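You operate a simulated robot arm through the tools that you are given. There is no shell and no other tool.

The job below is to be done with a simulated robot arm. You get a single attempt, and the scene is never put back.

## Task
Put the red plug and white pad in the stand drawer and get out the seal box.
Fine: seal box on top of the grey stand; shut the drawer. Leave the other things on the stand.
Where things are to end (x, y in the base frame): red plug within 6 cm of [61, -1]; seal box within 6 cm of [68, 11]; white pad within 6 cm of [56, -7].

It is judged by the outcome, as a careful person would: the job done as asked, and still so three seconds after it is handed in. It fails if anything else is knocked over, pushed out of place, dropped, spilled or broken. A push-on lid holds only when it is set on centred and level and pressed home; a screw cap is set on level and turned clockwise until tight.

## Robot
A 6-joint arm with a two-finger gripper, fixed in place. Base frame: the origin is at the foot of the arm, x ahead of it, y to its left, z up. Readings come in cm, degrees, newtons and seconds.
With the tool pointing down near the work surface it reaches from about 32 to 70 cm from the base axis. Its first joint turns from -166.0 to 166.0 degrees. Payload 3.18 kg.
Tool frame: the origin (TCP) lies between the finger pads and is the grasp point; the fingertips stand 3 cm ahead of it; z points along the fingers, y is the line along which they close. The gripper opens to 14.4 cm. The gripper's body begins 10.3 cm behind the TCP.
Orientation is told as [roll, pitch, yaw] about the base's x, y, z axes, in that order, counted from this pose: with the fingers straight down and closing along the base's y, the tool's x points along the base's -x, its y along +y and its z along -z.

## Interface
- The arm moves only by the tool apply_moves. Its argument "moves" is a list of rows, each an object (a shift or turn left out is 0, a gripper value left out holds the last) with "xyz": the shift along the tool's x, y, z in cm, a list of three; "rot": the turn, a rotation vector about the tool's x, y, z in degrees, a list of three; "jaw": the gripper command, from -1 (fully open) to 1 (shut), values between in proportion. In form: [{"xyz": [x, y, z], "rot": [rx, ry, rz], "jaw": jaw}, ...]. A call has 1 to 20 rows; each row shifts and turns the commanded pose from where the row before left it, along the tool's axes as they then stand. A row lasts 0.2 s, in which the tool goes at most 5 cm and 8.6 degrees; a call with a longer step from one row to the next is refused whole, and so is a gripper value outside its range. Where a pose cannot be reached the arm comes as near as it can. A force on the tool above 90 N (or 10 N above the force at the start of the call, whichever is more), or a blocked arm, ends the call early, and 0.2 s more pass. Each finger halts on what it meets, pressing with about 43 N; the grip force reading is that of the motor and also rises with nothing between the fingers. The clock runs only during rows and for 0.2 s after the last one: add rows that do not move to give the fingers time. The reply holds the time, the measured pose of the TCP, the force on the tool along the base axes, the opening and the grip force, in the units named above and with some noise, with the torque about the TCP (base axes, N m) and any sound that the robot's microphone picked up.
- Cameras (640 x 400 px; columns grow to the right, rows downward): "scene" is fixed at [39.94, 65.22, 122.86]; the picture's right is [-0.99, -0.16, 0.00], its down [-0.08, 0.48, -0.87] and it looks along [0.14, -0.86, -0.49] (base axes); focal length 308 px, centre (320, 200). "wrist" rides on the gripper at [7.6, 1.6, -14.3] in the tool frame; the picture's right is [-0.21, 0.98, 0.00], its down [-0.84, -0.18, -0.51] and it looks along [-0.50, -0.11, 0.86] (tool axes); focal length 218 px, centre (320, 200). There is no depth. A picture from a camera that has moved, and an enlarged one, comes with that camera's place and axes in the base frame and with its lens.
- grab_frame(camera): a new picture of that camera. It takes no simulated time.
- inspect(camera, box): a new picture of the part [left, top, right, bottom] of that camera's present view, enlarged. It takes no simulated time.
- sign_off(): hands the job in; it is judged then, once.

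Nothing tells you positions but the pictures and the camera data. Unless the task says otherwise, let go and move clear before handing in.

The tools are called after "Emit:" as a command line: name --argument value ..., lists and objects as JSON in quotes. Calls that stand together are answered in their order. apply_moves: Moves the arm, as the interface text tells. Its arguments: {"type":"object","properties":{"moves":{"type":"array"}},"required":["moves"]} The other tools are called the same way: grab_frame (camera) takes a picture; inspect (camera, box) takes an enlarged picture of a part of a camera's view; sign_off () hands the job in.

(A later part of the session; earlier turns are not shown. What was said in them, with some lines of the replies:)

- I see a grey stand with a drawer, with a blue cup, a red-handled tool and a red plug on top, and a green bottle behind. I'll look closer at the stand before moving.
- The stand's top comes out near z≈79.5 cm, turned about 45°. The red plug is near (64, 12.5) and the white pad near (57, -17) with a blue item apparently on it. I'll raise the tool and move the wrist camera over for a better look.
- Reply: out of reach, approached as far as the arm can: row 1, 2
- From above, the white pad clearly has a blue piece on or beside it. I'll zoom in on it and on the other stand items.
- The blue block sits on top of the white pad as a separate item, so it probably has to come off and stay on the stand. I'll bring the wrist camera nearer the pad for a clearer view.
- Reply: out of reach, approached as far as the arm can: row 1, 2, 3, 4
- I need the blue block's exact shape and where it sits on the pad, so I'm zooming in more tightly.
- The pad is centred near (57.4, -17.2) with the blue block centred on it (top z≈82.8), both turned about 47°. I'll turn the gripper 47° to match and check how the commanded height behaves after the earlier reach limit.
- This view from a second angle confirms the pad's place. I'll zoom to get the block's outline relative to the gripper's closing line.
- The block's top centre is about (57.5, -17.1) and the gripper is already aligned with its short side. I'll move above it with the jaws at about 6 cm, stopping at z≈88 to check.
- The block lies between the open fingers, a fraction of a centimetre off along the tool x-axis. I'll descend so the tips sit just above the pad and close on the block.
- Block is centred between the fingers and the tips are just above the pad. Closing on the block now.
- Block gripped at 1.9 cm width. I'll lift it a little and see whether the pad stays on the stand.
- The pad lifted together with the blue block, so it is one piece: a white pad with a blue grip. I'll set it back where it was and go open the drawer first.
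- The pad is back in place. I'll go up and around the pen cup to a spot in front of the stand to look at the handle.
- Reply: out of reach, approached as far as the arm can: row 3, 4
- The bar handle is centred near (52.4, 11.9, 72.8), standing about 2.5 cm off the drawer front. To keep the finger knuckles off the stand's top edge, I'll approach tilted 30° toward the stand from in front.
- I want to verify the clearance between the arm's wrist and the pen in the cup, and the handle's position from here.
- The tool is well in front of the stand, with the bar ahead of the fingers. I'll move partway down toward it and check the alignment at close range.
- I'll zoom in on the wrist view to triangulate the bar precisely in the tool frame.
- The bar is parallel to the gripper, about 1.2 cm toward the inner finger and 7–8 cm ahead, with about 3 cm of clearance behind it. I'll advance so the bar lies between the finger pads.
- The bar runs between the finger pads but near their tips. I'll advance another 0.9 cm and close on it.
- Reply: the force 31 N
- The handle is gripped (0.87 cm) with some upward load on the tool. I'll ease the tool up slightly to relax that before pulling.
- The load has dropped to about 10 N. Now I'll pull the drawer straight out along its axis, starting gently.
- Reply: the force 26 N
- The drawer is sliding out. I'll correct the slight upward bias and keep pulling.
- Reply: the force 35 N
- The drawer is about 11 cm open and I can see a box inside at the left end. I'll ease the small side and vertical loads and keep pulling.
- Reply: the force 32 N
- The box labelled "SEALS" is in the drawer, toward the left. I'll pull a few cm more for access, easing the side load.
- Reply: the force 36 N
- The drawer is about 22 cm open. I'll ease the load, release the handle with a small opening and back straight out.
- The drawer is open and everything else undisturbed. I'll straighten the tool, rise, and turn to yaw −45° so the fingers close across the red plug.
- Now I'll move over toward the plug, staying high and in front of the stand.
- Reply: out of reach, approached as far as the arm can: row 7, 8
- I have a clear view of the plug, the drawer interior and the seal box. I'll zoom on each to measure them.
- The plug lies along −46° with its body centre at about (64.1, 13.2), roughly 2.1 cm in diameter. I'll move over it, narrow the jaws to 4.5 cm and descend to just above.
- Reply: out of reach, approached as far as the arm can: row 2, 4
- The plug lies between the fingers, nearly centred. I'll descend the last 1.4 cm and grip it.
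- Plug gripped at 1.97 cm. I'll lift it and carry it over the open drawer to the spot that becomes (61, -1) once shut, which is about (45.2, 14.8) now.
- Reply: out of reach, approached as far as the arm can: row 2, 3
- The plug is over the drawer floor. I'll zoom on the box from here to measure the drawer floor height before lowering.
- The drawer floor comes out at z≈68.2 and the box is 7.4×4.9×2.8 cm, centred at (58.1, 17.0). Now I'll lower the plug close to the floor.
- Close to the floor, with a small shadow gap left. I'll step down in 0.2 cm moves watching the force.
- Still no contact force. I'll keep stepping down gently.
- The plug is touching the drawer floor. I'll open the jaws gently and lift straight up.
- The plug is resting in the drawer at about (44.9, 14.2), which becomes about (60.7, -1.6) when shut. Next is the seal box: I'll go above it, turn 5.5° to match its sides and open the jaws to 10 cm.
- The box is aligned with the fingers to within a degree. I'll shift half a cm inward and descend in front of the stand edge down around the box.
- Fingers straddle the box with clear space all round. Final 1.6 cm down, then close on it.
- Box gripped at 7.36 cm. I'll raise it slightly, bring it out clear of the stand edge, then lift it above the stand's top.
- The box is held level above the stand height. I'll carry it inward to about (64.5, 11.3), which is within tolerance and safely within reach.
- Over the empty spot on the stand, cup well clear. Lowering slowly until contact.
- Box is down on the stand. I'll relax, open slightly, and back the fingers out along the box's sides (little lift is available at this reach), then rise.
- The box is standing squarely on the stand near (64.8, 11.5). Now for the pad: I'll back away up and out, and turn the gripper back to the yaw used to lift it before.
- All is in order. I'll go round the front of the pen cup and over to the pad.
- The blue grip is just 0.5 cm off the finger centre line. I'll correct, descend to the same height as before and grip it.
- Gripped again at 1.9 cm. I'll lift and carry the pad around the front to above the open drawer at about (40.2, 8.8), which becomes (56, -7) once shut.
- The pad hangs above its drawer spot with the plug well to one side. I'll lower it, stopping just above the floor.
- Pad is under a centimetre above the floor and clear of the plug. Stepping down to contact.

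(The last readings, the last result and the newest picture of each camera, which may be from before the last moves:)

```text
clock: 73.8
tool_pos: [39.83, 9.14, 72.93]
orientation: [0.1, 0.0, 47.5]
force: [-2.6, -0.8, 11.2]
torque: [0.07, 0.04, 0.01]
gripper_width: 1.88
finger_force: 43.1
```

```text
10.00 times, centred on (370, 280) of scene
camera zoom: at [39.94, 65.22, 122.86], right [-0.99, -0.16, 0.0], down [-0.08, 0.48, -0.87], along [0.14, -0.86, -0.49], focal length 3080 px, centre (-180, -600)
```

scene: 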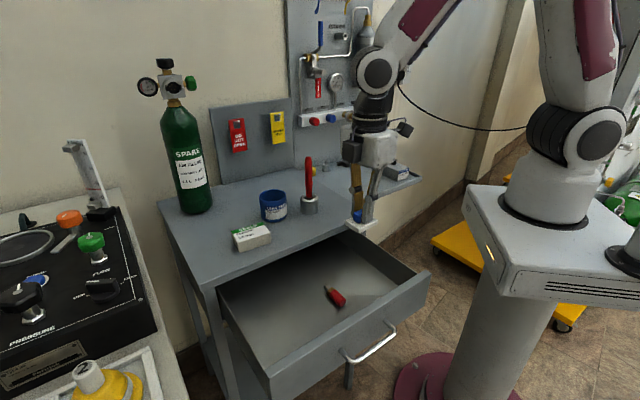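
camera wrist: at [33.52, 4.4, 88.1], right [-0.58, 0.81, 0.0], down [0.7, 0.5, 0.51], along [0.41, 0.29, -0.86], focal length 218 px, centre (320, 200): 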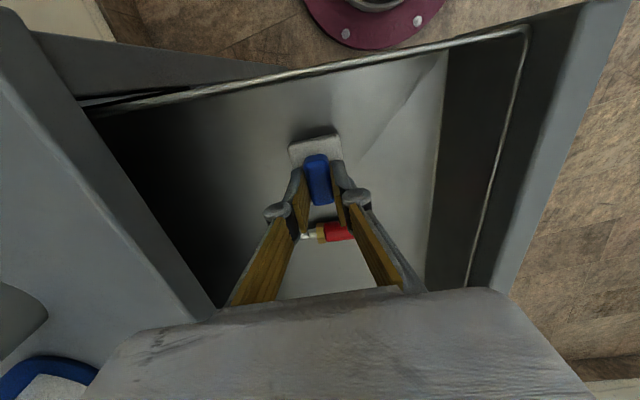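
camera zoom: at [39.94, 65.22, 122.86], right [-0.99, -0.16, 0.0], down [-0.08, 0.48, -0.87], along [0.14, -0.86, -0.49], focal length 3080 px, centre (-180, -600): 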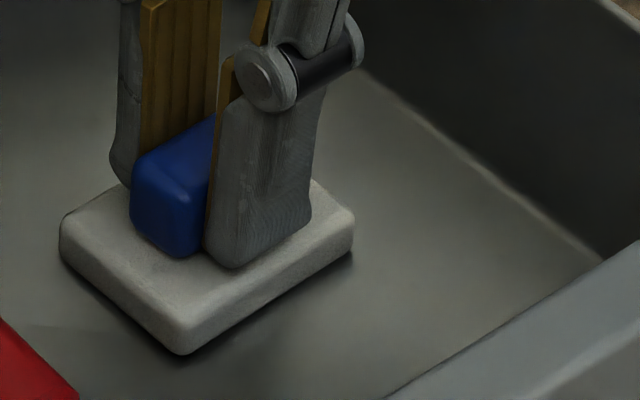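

The pad is down on the drawer floor. Releasing and lifting straight up.

Emit:
apply_moves --moves '[{"xyz": [0, 0, -0.08], "jaw": 0.65}, {"jaw": 0.5}, {"jaw": 0.35}, {"xyz": [0, 0, 0]}, {"xyz": [0, 0, -1]}, {"xyz": [0, 0, -2.5]}, {"xyz": [0, 0, -3]}, {"xyz": [0, 0, -3]}, {"xyz": [0, 0, -3]}, {"xyz": [0, 0, -3]}, {"xyz": [0, 0, 0]}]'

Emit:
grab_frame --camera "wrist"

Emit:
grab_frame --camera "scene"

```text
clock: 76.2
tool_pos: [40.12, 9.31, 88.6]
orientation: [-0.1, 0.0, 47.5]
force: [-0.8, 0.5, -0.9]
torque: [-0.04, -0.02, 0.03]
gripper_width: 4.68
finger_force: 0.1
```

```text
taken
camera wrist: at [33.68, 4.74, 102.74], right [-0.58, 0.81, 0.0], down [0.7, 0.5, 0.51], along [0.41, 0.29, -0.86], focal length 218 px, centre (320, 200)
```

wrist: 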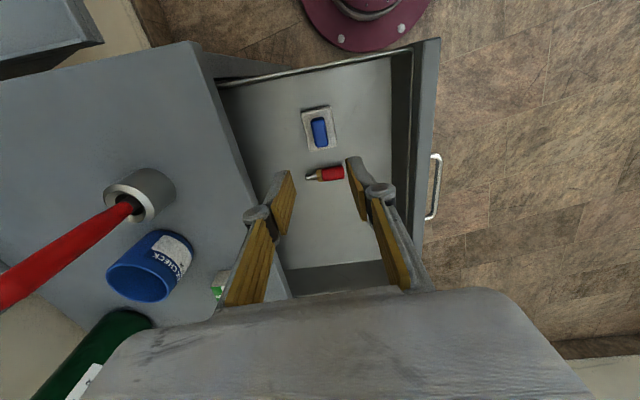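

```text
taken
```

scene: 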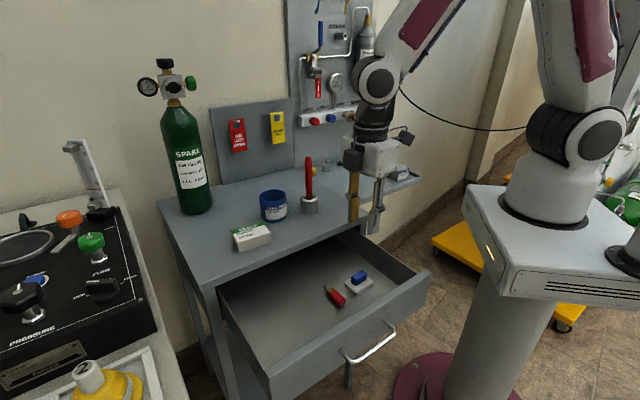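

Pad and plug both lie in the drawer. Now to close it: I'll return to the tilted pose in front of the handle, reversing the path used on release.

Emit:
apply_moves --moves '[{"xyz": [-1.87, 3.7, 0]}, {"xyz": [-1.87, 3.7, 0]}, {"xyz": [-1.87, 3.7, 0]}, {"xyz": [-1.87, 3.7, 0]}, {"xyz": [-1.87, 3.7, 0]}, {"xyz": [-1.87, 3.7, 0]}, {"rot": [0, 0, 2.5], "jaw": 0.583}, {"rot": [7.5, 0, 0]}, {"rot": [7.5, 0, 0]}, {"rot": [7.5, 0, 0]}, {"rot": [7.5, 0, 0]}, {"xyz": [0, 0, 0]}, {"xyz": [0, 0, 0]}]'

Emit:
grab_frame --camera "wrist"

```text
clock: 79.0
tool_pos: [31.2, 32.51, 88.43]
orientation: [-30.0, 0.0, 45.1]
force: [-0.2, -0.6, 0.3]
torque: [-0.02, -0.01, 0.05]
gripper_width: 3.0
finger_force: 0.0
```

```text
taken
camera wrist: at [19.78, 33.06, 99.96], right [-0.45, 0.75, -0.49], down [0.53, 0.67, 0.53], along [0.72, -0.02, -0.69], focal length 218 px, centre (320, 200)
```

wrist: 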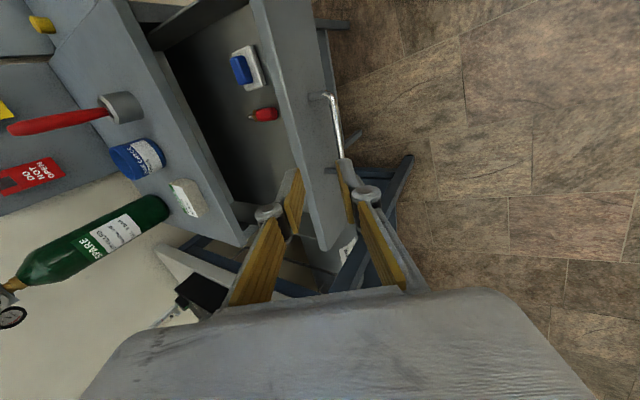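

I'm above the previous retreat point. I'll drop to it and advance partway toward the bar, then check alignment.

Emit:
apply_moves --moves '[{"xyz": [0, 1.25, 2.17]}, {"xyz": [0, 1.25, 2.17]}, {"xyz": [0, 0, 2]}, {"xyz": [0, 0, 2]}, {"xyz": [0, 0, 2]}, {"xyz": [0, 0, 0]}]'

Emit:
inspect --camera "wrist" --box '[250, 80, 380, 220]'

```text
clock: 80.4
tool_pos: [33.3, 30.38, 78.43]
orientation: [-30.0, 0.0, 45.0]
force: [-0.4, 0.2, 0.1]
torque: [0.04, 0.0, -0.01]
gripper_width: 3.03
finger_force: 0.1
```

```text
2.86 times, centred on (315, 150) of wrist
camera zoom: at [21.79, 31.06, 89.8], right [-0.45, 0.75, -0.49], down [0.53, 0.67, 0.53], along [0.72, -0.02, -0.69], focal length 624 px, centre (334, 343)
```

zoom: 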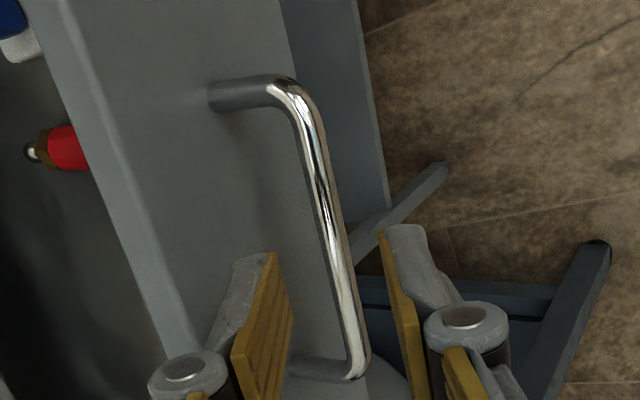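

The bar sits between the open fingers about 7 cm ahead. Centring slightly and advancing, then closing on it.

Emit:
apply_moves --moves '[{"xyz": [0, -0.2, 1.4]}, {"xyz": [0, -0.15, 1.4]}, {"xyz": [0, 0, 1.4]}, {"xyz": [0, 0, 1.2]}, {"xyz": [0, 0, 0]}]'

Emit:
inspect --camera "wrist" --box '[250, 80, 410, 240]'

```text
clock: 81.6
tool_pos: [35.35, 28.15, 73.82]
orientation: [-30.0, 0.0, 45.0]
force: [-0.1, 0.5, 0.6]
torque: [0.01, 0.0, 0.02]
gripper_width: 2.94
finger_force: 0.1
```

```text
2.50 times, centred on (330, 160) of wrist
camera zoom: at [24.01, 28.81, 85.35], right [-0.45, 0.75, -0.49], down [0.53, 0.66, 0.53], along [0.72, -0.02, -0.69], focal length 546 px, centre (295, 300)
```

zoom: 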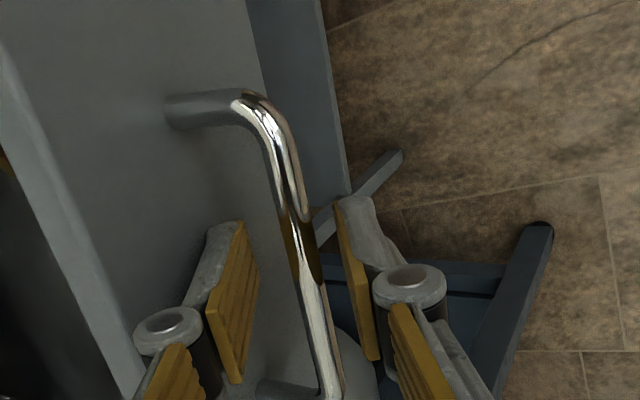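

The bar is well inside the finger pads. Gripping it.

Emit:
apply_moves --moves '[{"jaw": 0.75}, {"jaw": 1}, {"xyz": [0, 0, 0]}, {"xyz": [0, 0, 0]}]'

```text
clock: 82.6
tool_pos: [35.45, 28.25, 73.87]
orientation: [-29.9, 0.0, 45.0]
force: [3.6, 0.8, -21.6]
torque: [0.16, 0.02, 0.63]
gripper_width: 0.9
finger_force: 39.2
```

Gripped; I'll relax the vertical load and push the drawer in smoothly and slowly.

Emit:
apply_moves --moves '[{"xyz": [0, 0.07, 0.12]}, {"xyz": [0, -0.35, 0.2]}, {"xyz": [0, -0.7, 0.4]}, {"xyz": [0, -0.87, 0.5]}, {"xyz": [0, -0.87, 0.5]}, {"xyz": [0, -0.87, 0.5]}, {"xyz": [0, -0.87, 0.5]}, {"xyz": [0, -0.7, 0.4]}, {"xyz": [0, 0, 0]}]'

Emit:
inspect --camera "scene" --box '[180, 170, 420, 350]'

```text
clock: 84.6
tool_pos: [39.6, 24.07, 73.72]
orientation: [-29.9, 0.0, 45.2]
force: [4.4, 5.4, -2.0]
torque: [0.38, -0.33, 0.85]
gripper_width: 0.89
finger_force: 39.4
```

```text
2.22 times, centred on (300, 260) of scene
camera zoom: at [39.94, 65.22, 122.86], right [-0.99, -0.16, 0.0], down [-0.08, 0.48, -0.87], along [0.14, -0.86, -0.49], focal length 684 px, centre (364, 67)
```

zoom: 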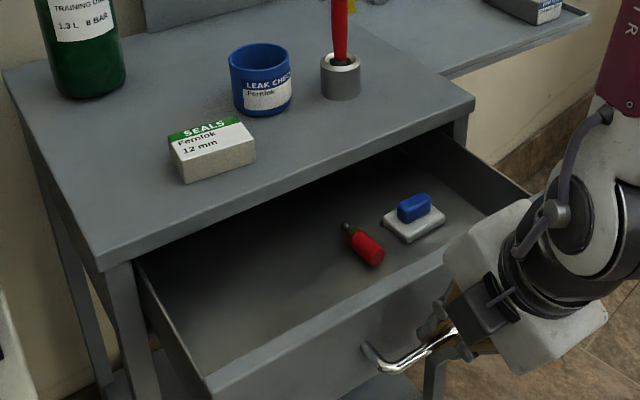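

Drawer is moving in and the plug and pad ride with it. Continuing at the same easy speed.

Emit:
apply_moves --moves '[{"xyz": [0, -0.5, 0.29]}, {"xyz": [0, -0.87, 0.5]}, {"xyz": [0, -0.95, 0.55]}, {"xyz": [0, -0.95, 0.55]}, {"xyz": [0, -0.95, 0.55]}, {"xyz": [0, -0.95, 0.55]}, {"xyz": [0, -0.95, 0.55]}, {"xyz": [0, -0.87, 0.5]}, {"xyz": [0, -0.5, 0.29]}, {"xyz": [0, 0, 0]}]'

Emit:
inspect --camera "scene" --box '[180, 170, 420, 350]'

```text
clock: 86.8
tool_pos: [45.74, 17.82, 73.7]
orientation: [-30.0, -0.1, 45.1]
force: [7.8, 8.7, 13.8]
torque: [-0.17, 0.07, 0.56]
gripper_width: 0.9
finger_force: 39.6
```

```text
2.22 times, centred on (300, 260) of scene
camera zoom: at [39.94, 65.22, 122.86], right [-0.99, -0.16, 0.0], down [-0.08, 0.48, -0.87], along [0.14, -0.86, -0.49], focal length 684 px, centre (364, 67)
```

zoom: 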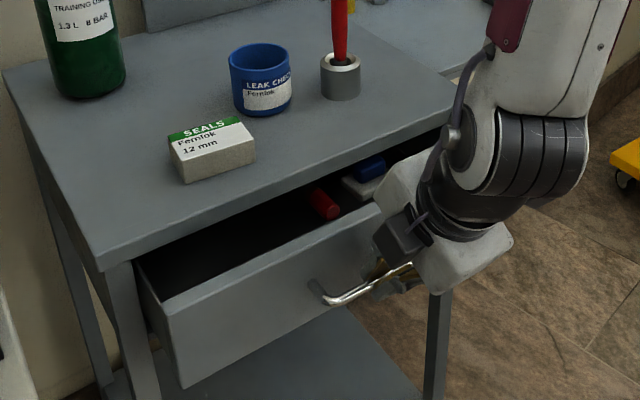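

About 7.5 cm remaining. Pushing on, then finishing in small steps.

Emit:
apply_moves --moves '[{"xyz": [-0.08, -0.5, 0.22]}, {"xyz": [0, -0.87, 0.5]}, {"xyz": [0, -0.95, 0.55]}, {"xyz": [0, -0.95, 0.55]}, {"xyz": [0, -0.95, 0.55]}, {"xyz": [0, -0.6, 0.35]}, {"xyz": [0, -0.35, 0.2]}, {"xyz": [0, 0, 0]}]'

Emit:
inspect --camera "scene" --box '[180, 170, 420, 350]'

```text
clock: 88.6
tool_pos: [49.97, 13.62, 73.6]
orientation: [-30.0, 0.1, 45.1]
force: [-2.2, -1.7, 2.8]
torque: [0.3, -0.3, 0.79]
gripper_width: 0.89
finger_force: 39.3
```

```text
2.22 times, centred on (300, 260) of scene
camera zoom: at [39.94, 65.22, 122.86], right [-0.99, -0.16, 0.0], down [-0.08, 0.48, -0.87], along [0.14, -0.86, -0.49], focal length 684 px, centre (364, 67)
```

zoom: 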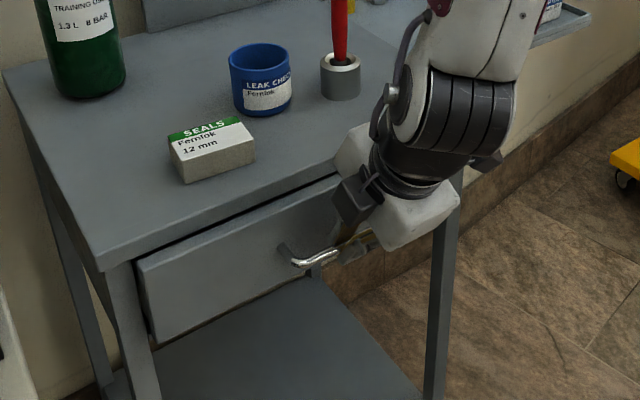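

Nearly shut, about 1.7 cm to go. Small steps now, watching for the stop.

Emit:
apply_moves --moves '[{"xyz": [0, -0.45, 0.26]}, {"xyz": [0, -0.45, 0.26]}, {"xyz": [0, -0.35, 0.2]}, {"xyz": [0, 0, 0]}]'

Emit:
inspect --camera "scene" --box '[180, 190, 380, 340]'

```text
clock: 89.6
tool_pos: [51.17, 12.48, 73.58]
orientation: [-29.9, -0.1, 45.0]
force: [6.4, 3.5, -24.6]
torque: [0.21, -0.06, 0.66]
gripper_width: 0.86
finger_force: 40.1
```

```text
2.67 times, centred on (280, 265) of scene
camera zoom: at [39.94, 65.22, 122.86], right [-0.99, -0.16, 0.0], down [-0.08, 0.48, -0.87], along [0.14, -0.86, -0.49], focal length 821 px, centre (427, 27)
```

zoom: 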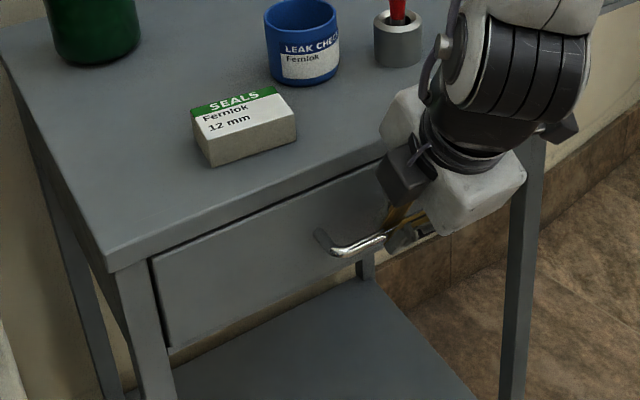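

A thin gap remains at the top and there is no stop force yet. Pushing on in 0.25 cm steps, easing the vertical load.

Emit:
apply_moves --moves '[{"xyz": [0, -0.15, 0.25]}, {"xyz": [0, -0.22, 0.13]}, {"xyz": [0, 0, 0]}]'

Emit:
inspect --camera "scene" --box '[210, 220, 350, 330]'

```text
clock: 90.4
tool_pos: [51.48, 12.18, 73.63]
orientation: [-30.0, 0.1, 45.1]
force: [-4.2, -0.2, 2.9]
torque: [-0.64, 0.62, 0.1]
gripper_width: 0.89
finger_force: 39.5
```

```text
3.64 times, centred on (280, 275) of scene
camera zoom: at [39.94, 65.22, 122.86], right [-0.99, -0.16, 0.0], down [-0.08, 0.48, -0.87], along [0.14, -0.86, -0.49], focal length 1120 px, centre (466, -73)
```

zoom: 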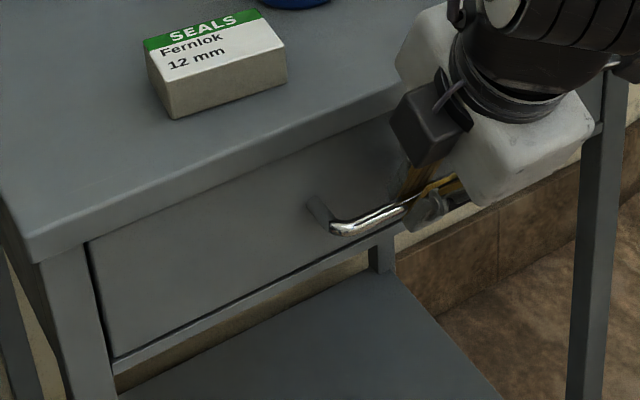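

It looks flush now. One more small push to confirm it is against its stop.

Emit:
apply_moves --moves '[{"xyz": [0, -0.26, 0.15]}, {"xyz": [0, 0, 0]}]'

Emit:
inspect --camera "scene" --box '[160, 180, 380, 330]'

```text
clock: 91.0
tool_pos: [51.59, 12.17, 73.62]
orientation: [-29.9, 0.0, 45.0]
force: [-30.3, 13.9, 17.0]
torque: [-0.06, 0.37, 0.35]
gripper_width: 0.87
finger_force: 40.5
```

```text
2.67 times, centred on (270, 255) of scene
camera zoom: at [39.94, 65.22, 122.86], right [-0.99, -0.16, 0.0], down [-0.08, 0.48, -0.87], along [0.14, -0.86, -0.49], focal length 821 px, centre (453, 53)
```

zoom: 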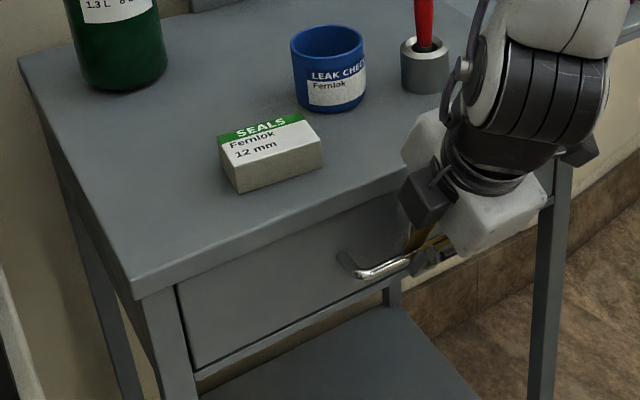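

The drawer is against its stop and looks just as it did at the start. Releasing the handle and backing out along the finger direction.

Emit:
apply_moves --moves '[{"xyz": [0, 0.1, -0.06]}, {"jaw": 0.8}, {"jaw": 0.667}, {"xyz": [0, 0, 0]}, {"xyz": [0, 0, -1]}, {"xyz": [0, 0, -1.5]}, {"xyz": [0, 0, -2.5]}, {"xyz": [0, 0, -2.5]}, {"xyz": [0, 0, -2.5]}, {"xyz": [0, 0, -2.5]}, {"xyz": [0, 0, 0]}]'

Emit:
grab_frame --camera "wrist"

Emit:
grab_frame --camera "scene"

```text
clock: 93.4
tool_pos: [47.09, 16.63, 84.34]
orientation: [-29.9, -0.1, 44.9]
force: [0.6, -0.5, -1.0]
torque: [-0.02, -0.01, 0.01]
gripper_width: 2.41
finger_force: 0.0
```

```text
taken
camera wrist: at [35.69, 17.19, 95.67], right [-0.45, 0.75, -0.49], down [0.53, 0.67, 0.53], along [0.72, -0.02, -0.69], focal length 218 px, centre (320, 200)
```

wrist: 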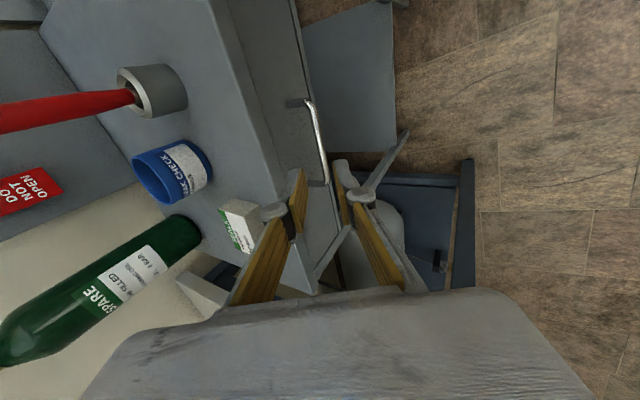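

```text
taken
```

scene: 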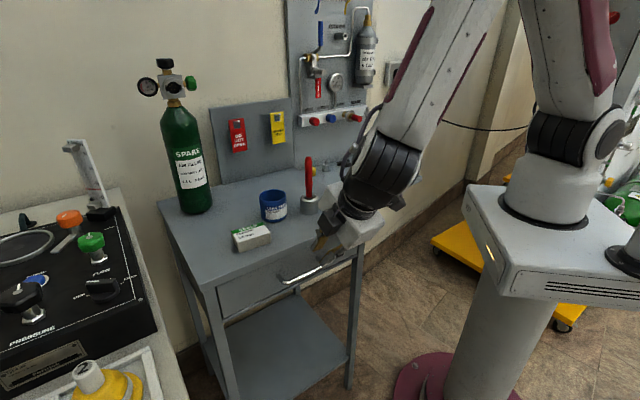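

Drawer shut, box on the stand, other items in place. I'll move the arm clear and do a final check.

Emit:
apply_moves --moves '[{"xyz": [0, 0, -2.5]}, {"xyz": [0, 0, -2.5]}, {"rot": [-7.5, 0, 0]}, {"rot": [-7.5, 0, 0]}, {"rot": [-7.5, 0, 0]}, {"rot": [-7.5, 0, 0]}, {"xyz": [2, 2, 0]}, {"xyz": [2, 2, 0]}, {"xyz": [2, 2, 0]}, {"xyz": [2, 2, 0]}, {"xyz": [0, 0, 0], "jaw": -0.5}, {"xyz": [0, 0, 0]}]'

Emit:
grab_frame --camera "wrist"

Emit:
grab_frame --camera "scene"

Emit:
inspect --camera "scene" --box '[160, 180, 380, 330]'

Emit:
inspect --camera "scene" --box '[220, 210, 290, 260]'

```text
clock: 96.0
tool_pos: [34.15, 18.18, 88.81]
orientation: [0.0, 0.0, 45.0]
force: [0.5, -0.1, -0.5]
torque: [0.01, -0.02, -0.02]
gripper_width: 10.8
finger_force: 0.0
```

```text
taken
camera wrist: at [27.58, 13.9, 103.0], right [-0.54, 0.84, 0.0], down [0.72, 0.47, 0.51], along [0.43, 0.28, -0.86], focal length 218 px, centre (320, 200)
```

wrist: 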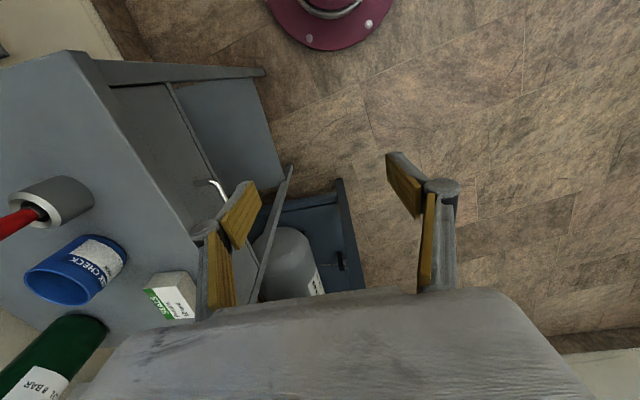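

```text
taken
```

scene: 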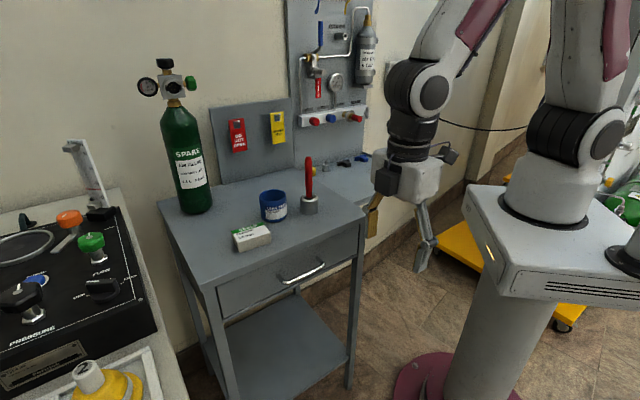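

```text
2.67 times, centred on (270, 255) of scene
camera zoom: at [39.94, 65.22, 122.86], right [-0.99, -0.16, 0.0], down [-0.08, 0.48, -0.87], along [0.14, -0.86, -0.49], focal length 821 px, centre (453, 53)
```

zoom: 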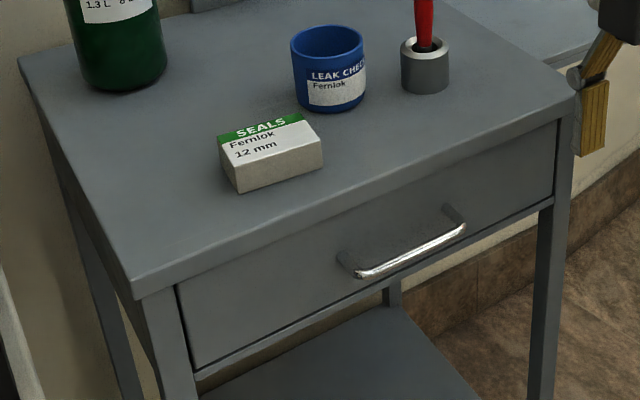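

```text
8.00 times, centred on (255, 235) of scene
camera zoom: at [39.94, 65.22, 122.86], right [-0.99, -0.16, 0.0], down [-0.08, 0.48, -0.87], along [0.14, -0.86, -0.49], focal length 2464 px, centre (840, -80)
```

zoom: 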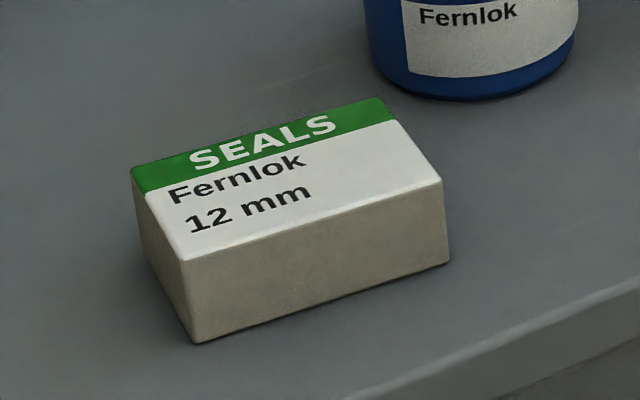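

The drawer is shut with the plug and pad inside, near their targets (about (60.7, -1.6) and (55.8, -6.5)). The seal box stands on the stand at about (64.6, 11.4), the other items are untouched and the arm is clear, so I'm handing in.

Emit:
sign_off

```text
The job is handed in.
```

The job is handed in: the red plug and white pad are in the drawer, the seal box is on top of the grey stand, and the drawer is shut. I haven't been told the judging result.

| Item | Asked for (x, y) | Where I take it to be | Off by |
|---|---|---|---|
| Red plug | [61, -1] | (60.7, -1.6) | about 0.7 cm |
| White pad | [56, -7] | (55.8, -6.5) | about 0.5 cm |
| Seal box | [68, 11] | (64.6, 11.4) | about 3.4 cm |

- **Plug and pad positions:** I worked these out from where I set them down in the open drawer, because they can't be seen with it shut. They moved along with the drawer as it slid in, last seen when it was about two-thirds closed.
- **Seal box:** it sits short of the exact spot because the arm could not lift it safely any farther out. It is still inside the 6 cm allowed.
- **Blue block on the pad:** it lifted together with the pad, so I treated the two as one piece and both are in the drawer.
- **Everything else:** the cup, the pen in its holder and the gas bottle stayed where they were, and the arm has let go and moved clear.
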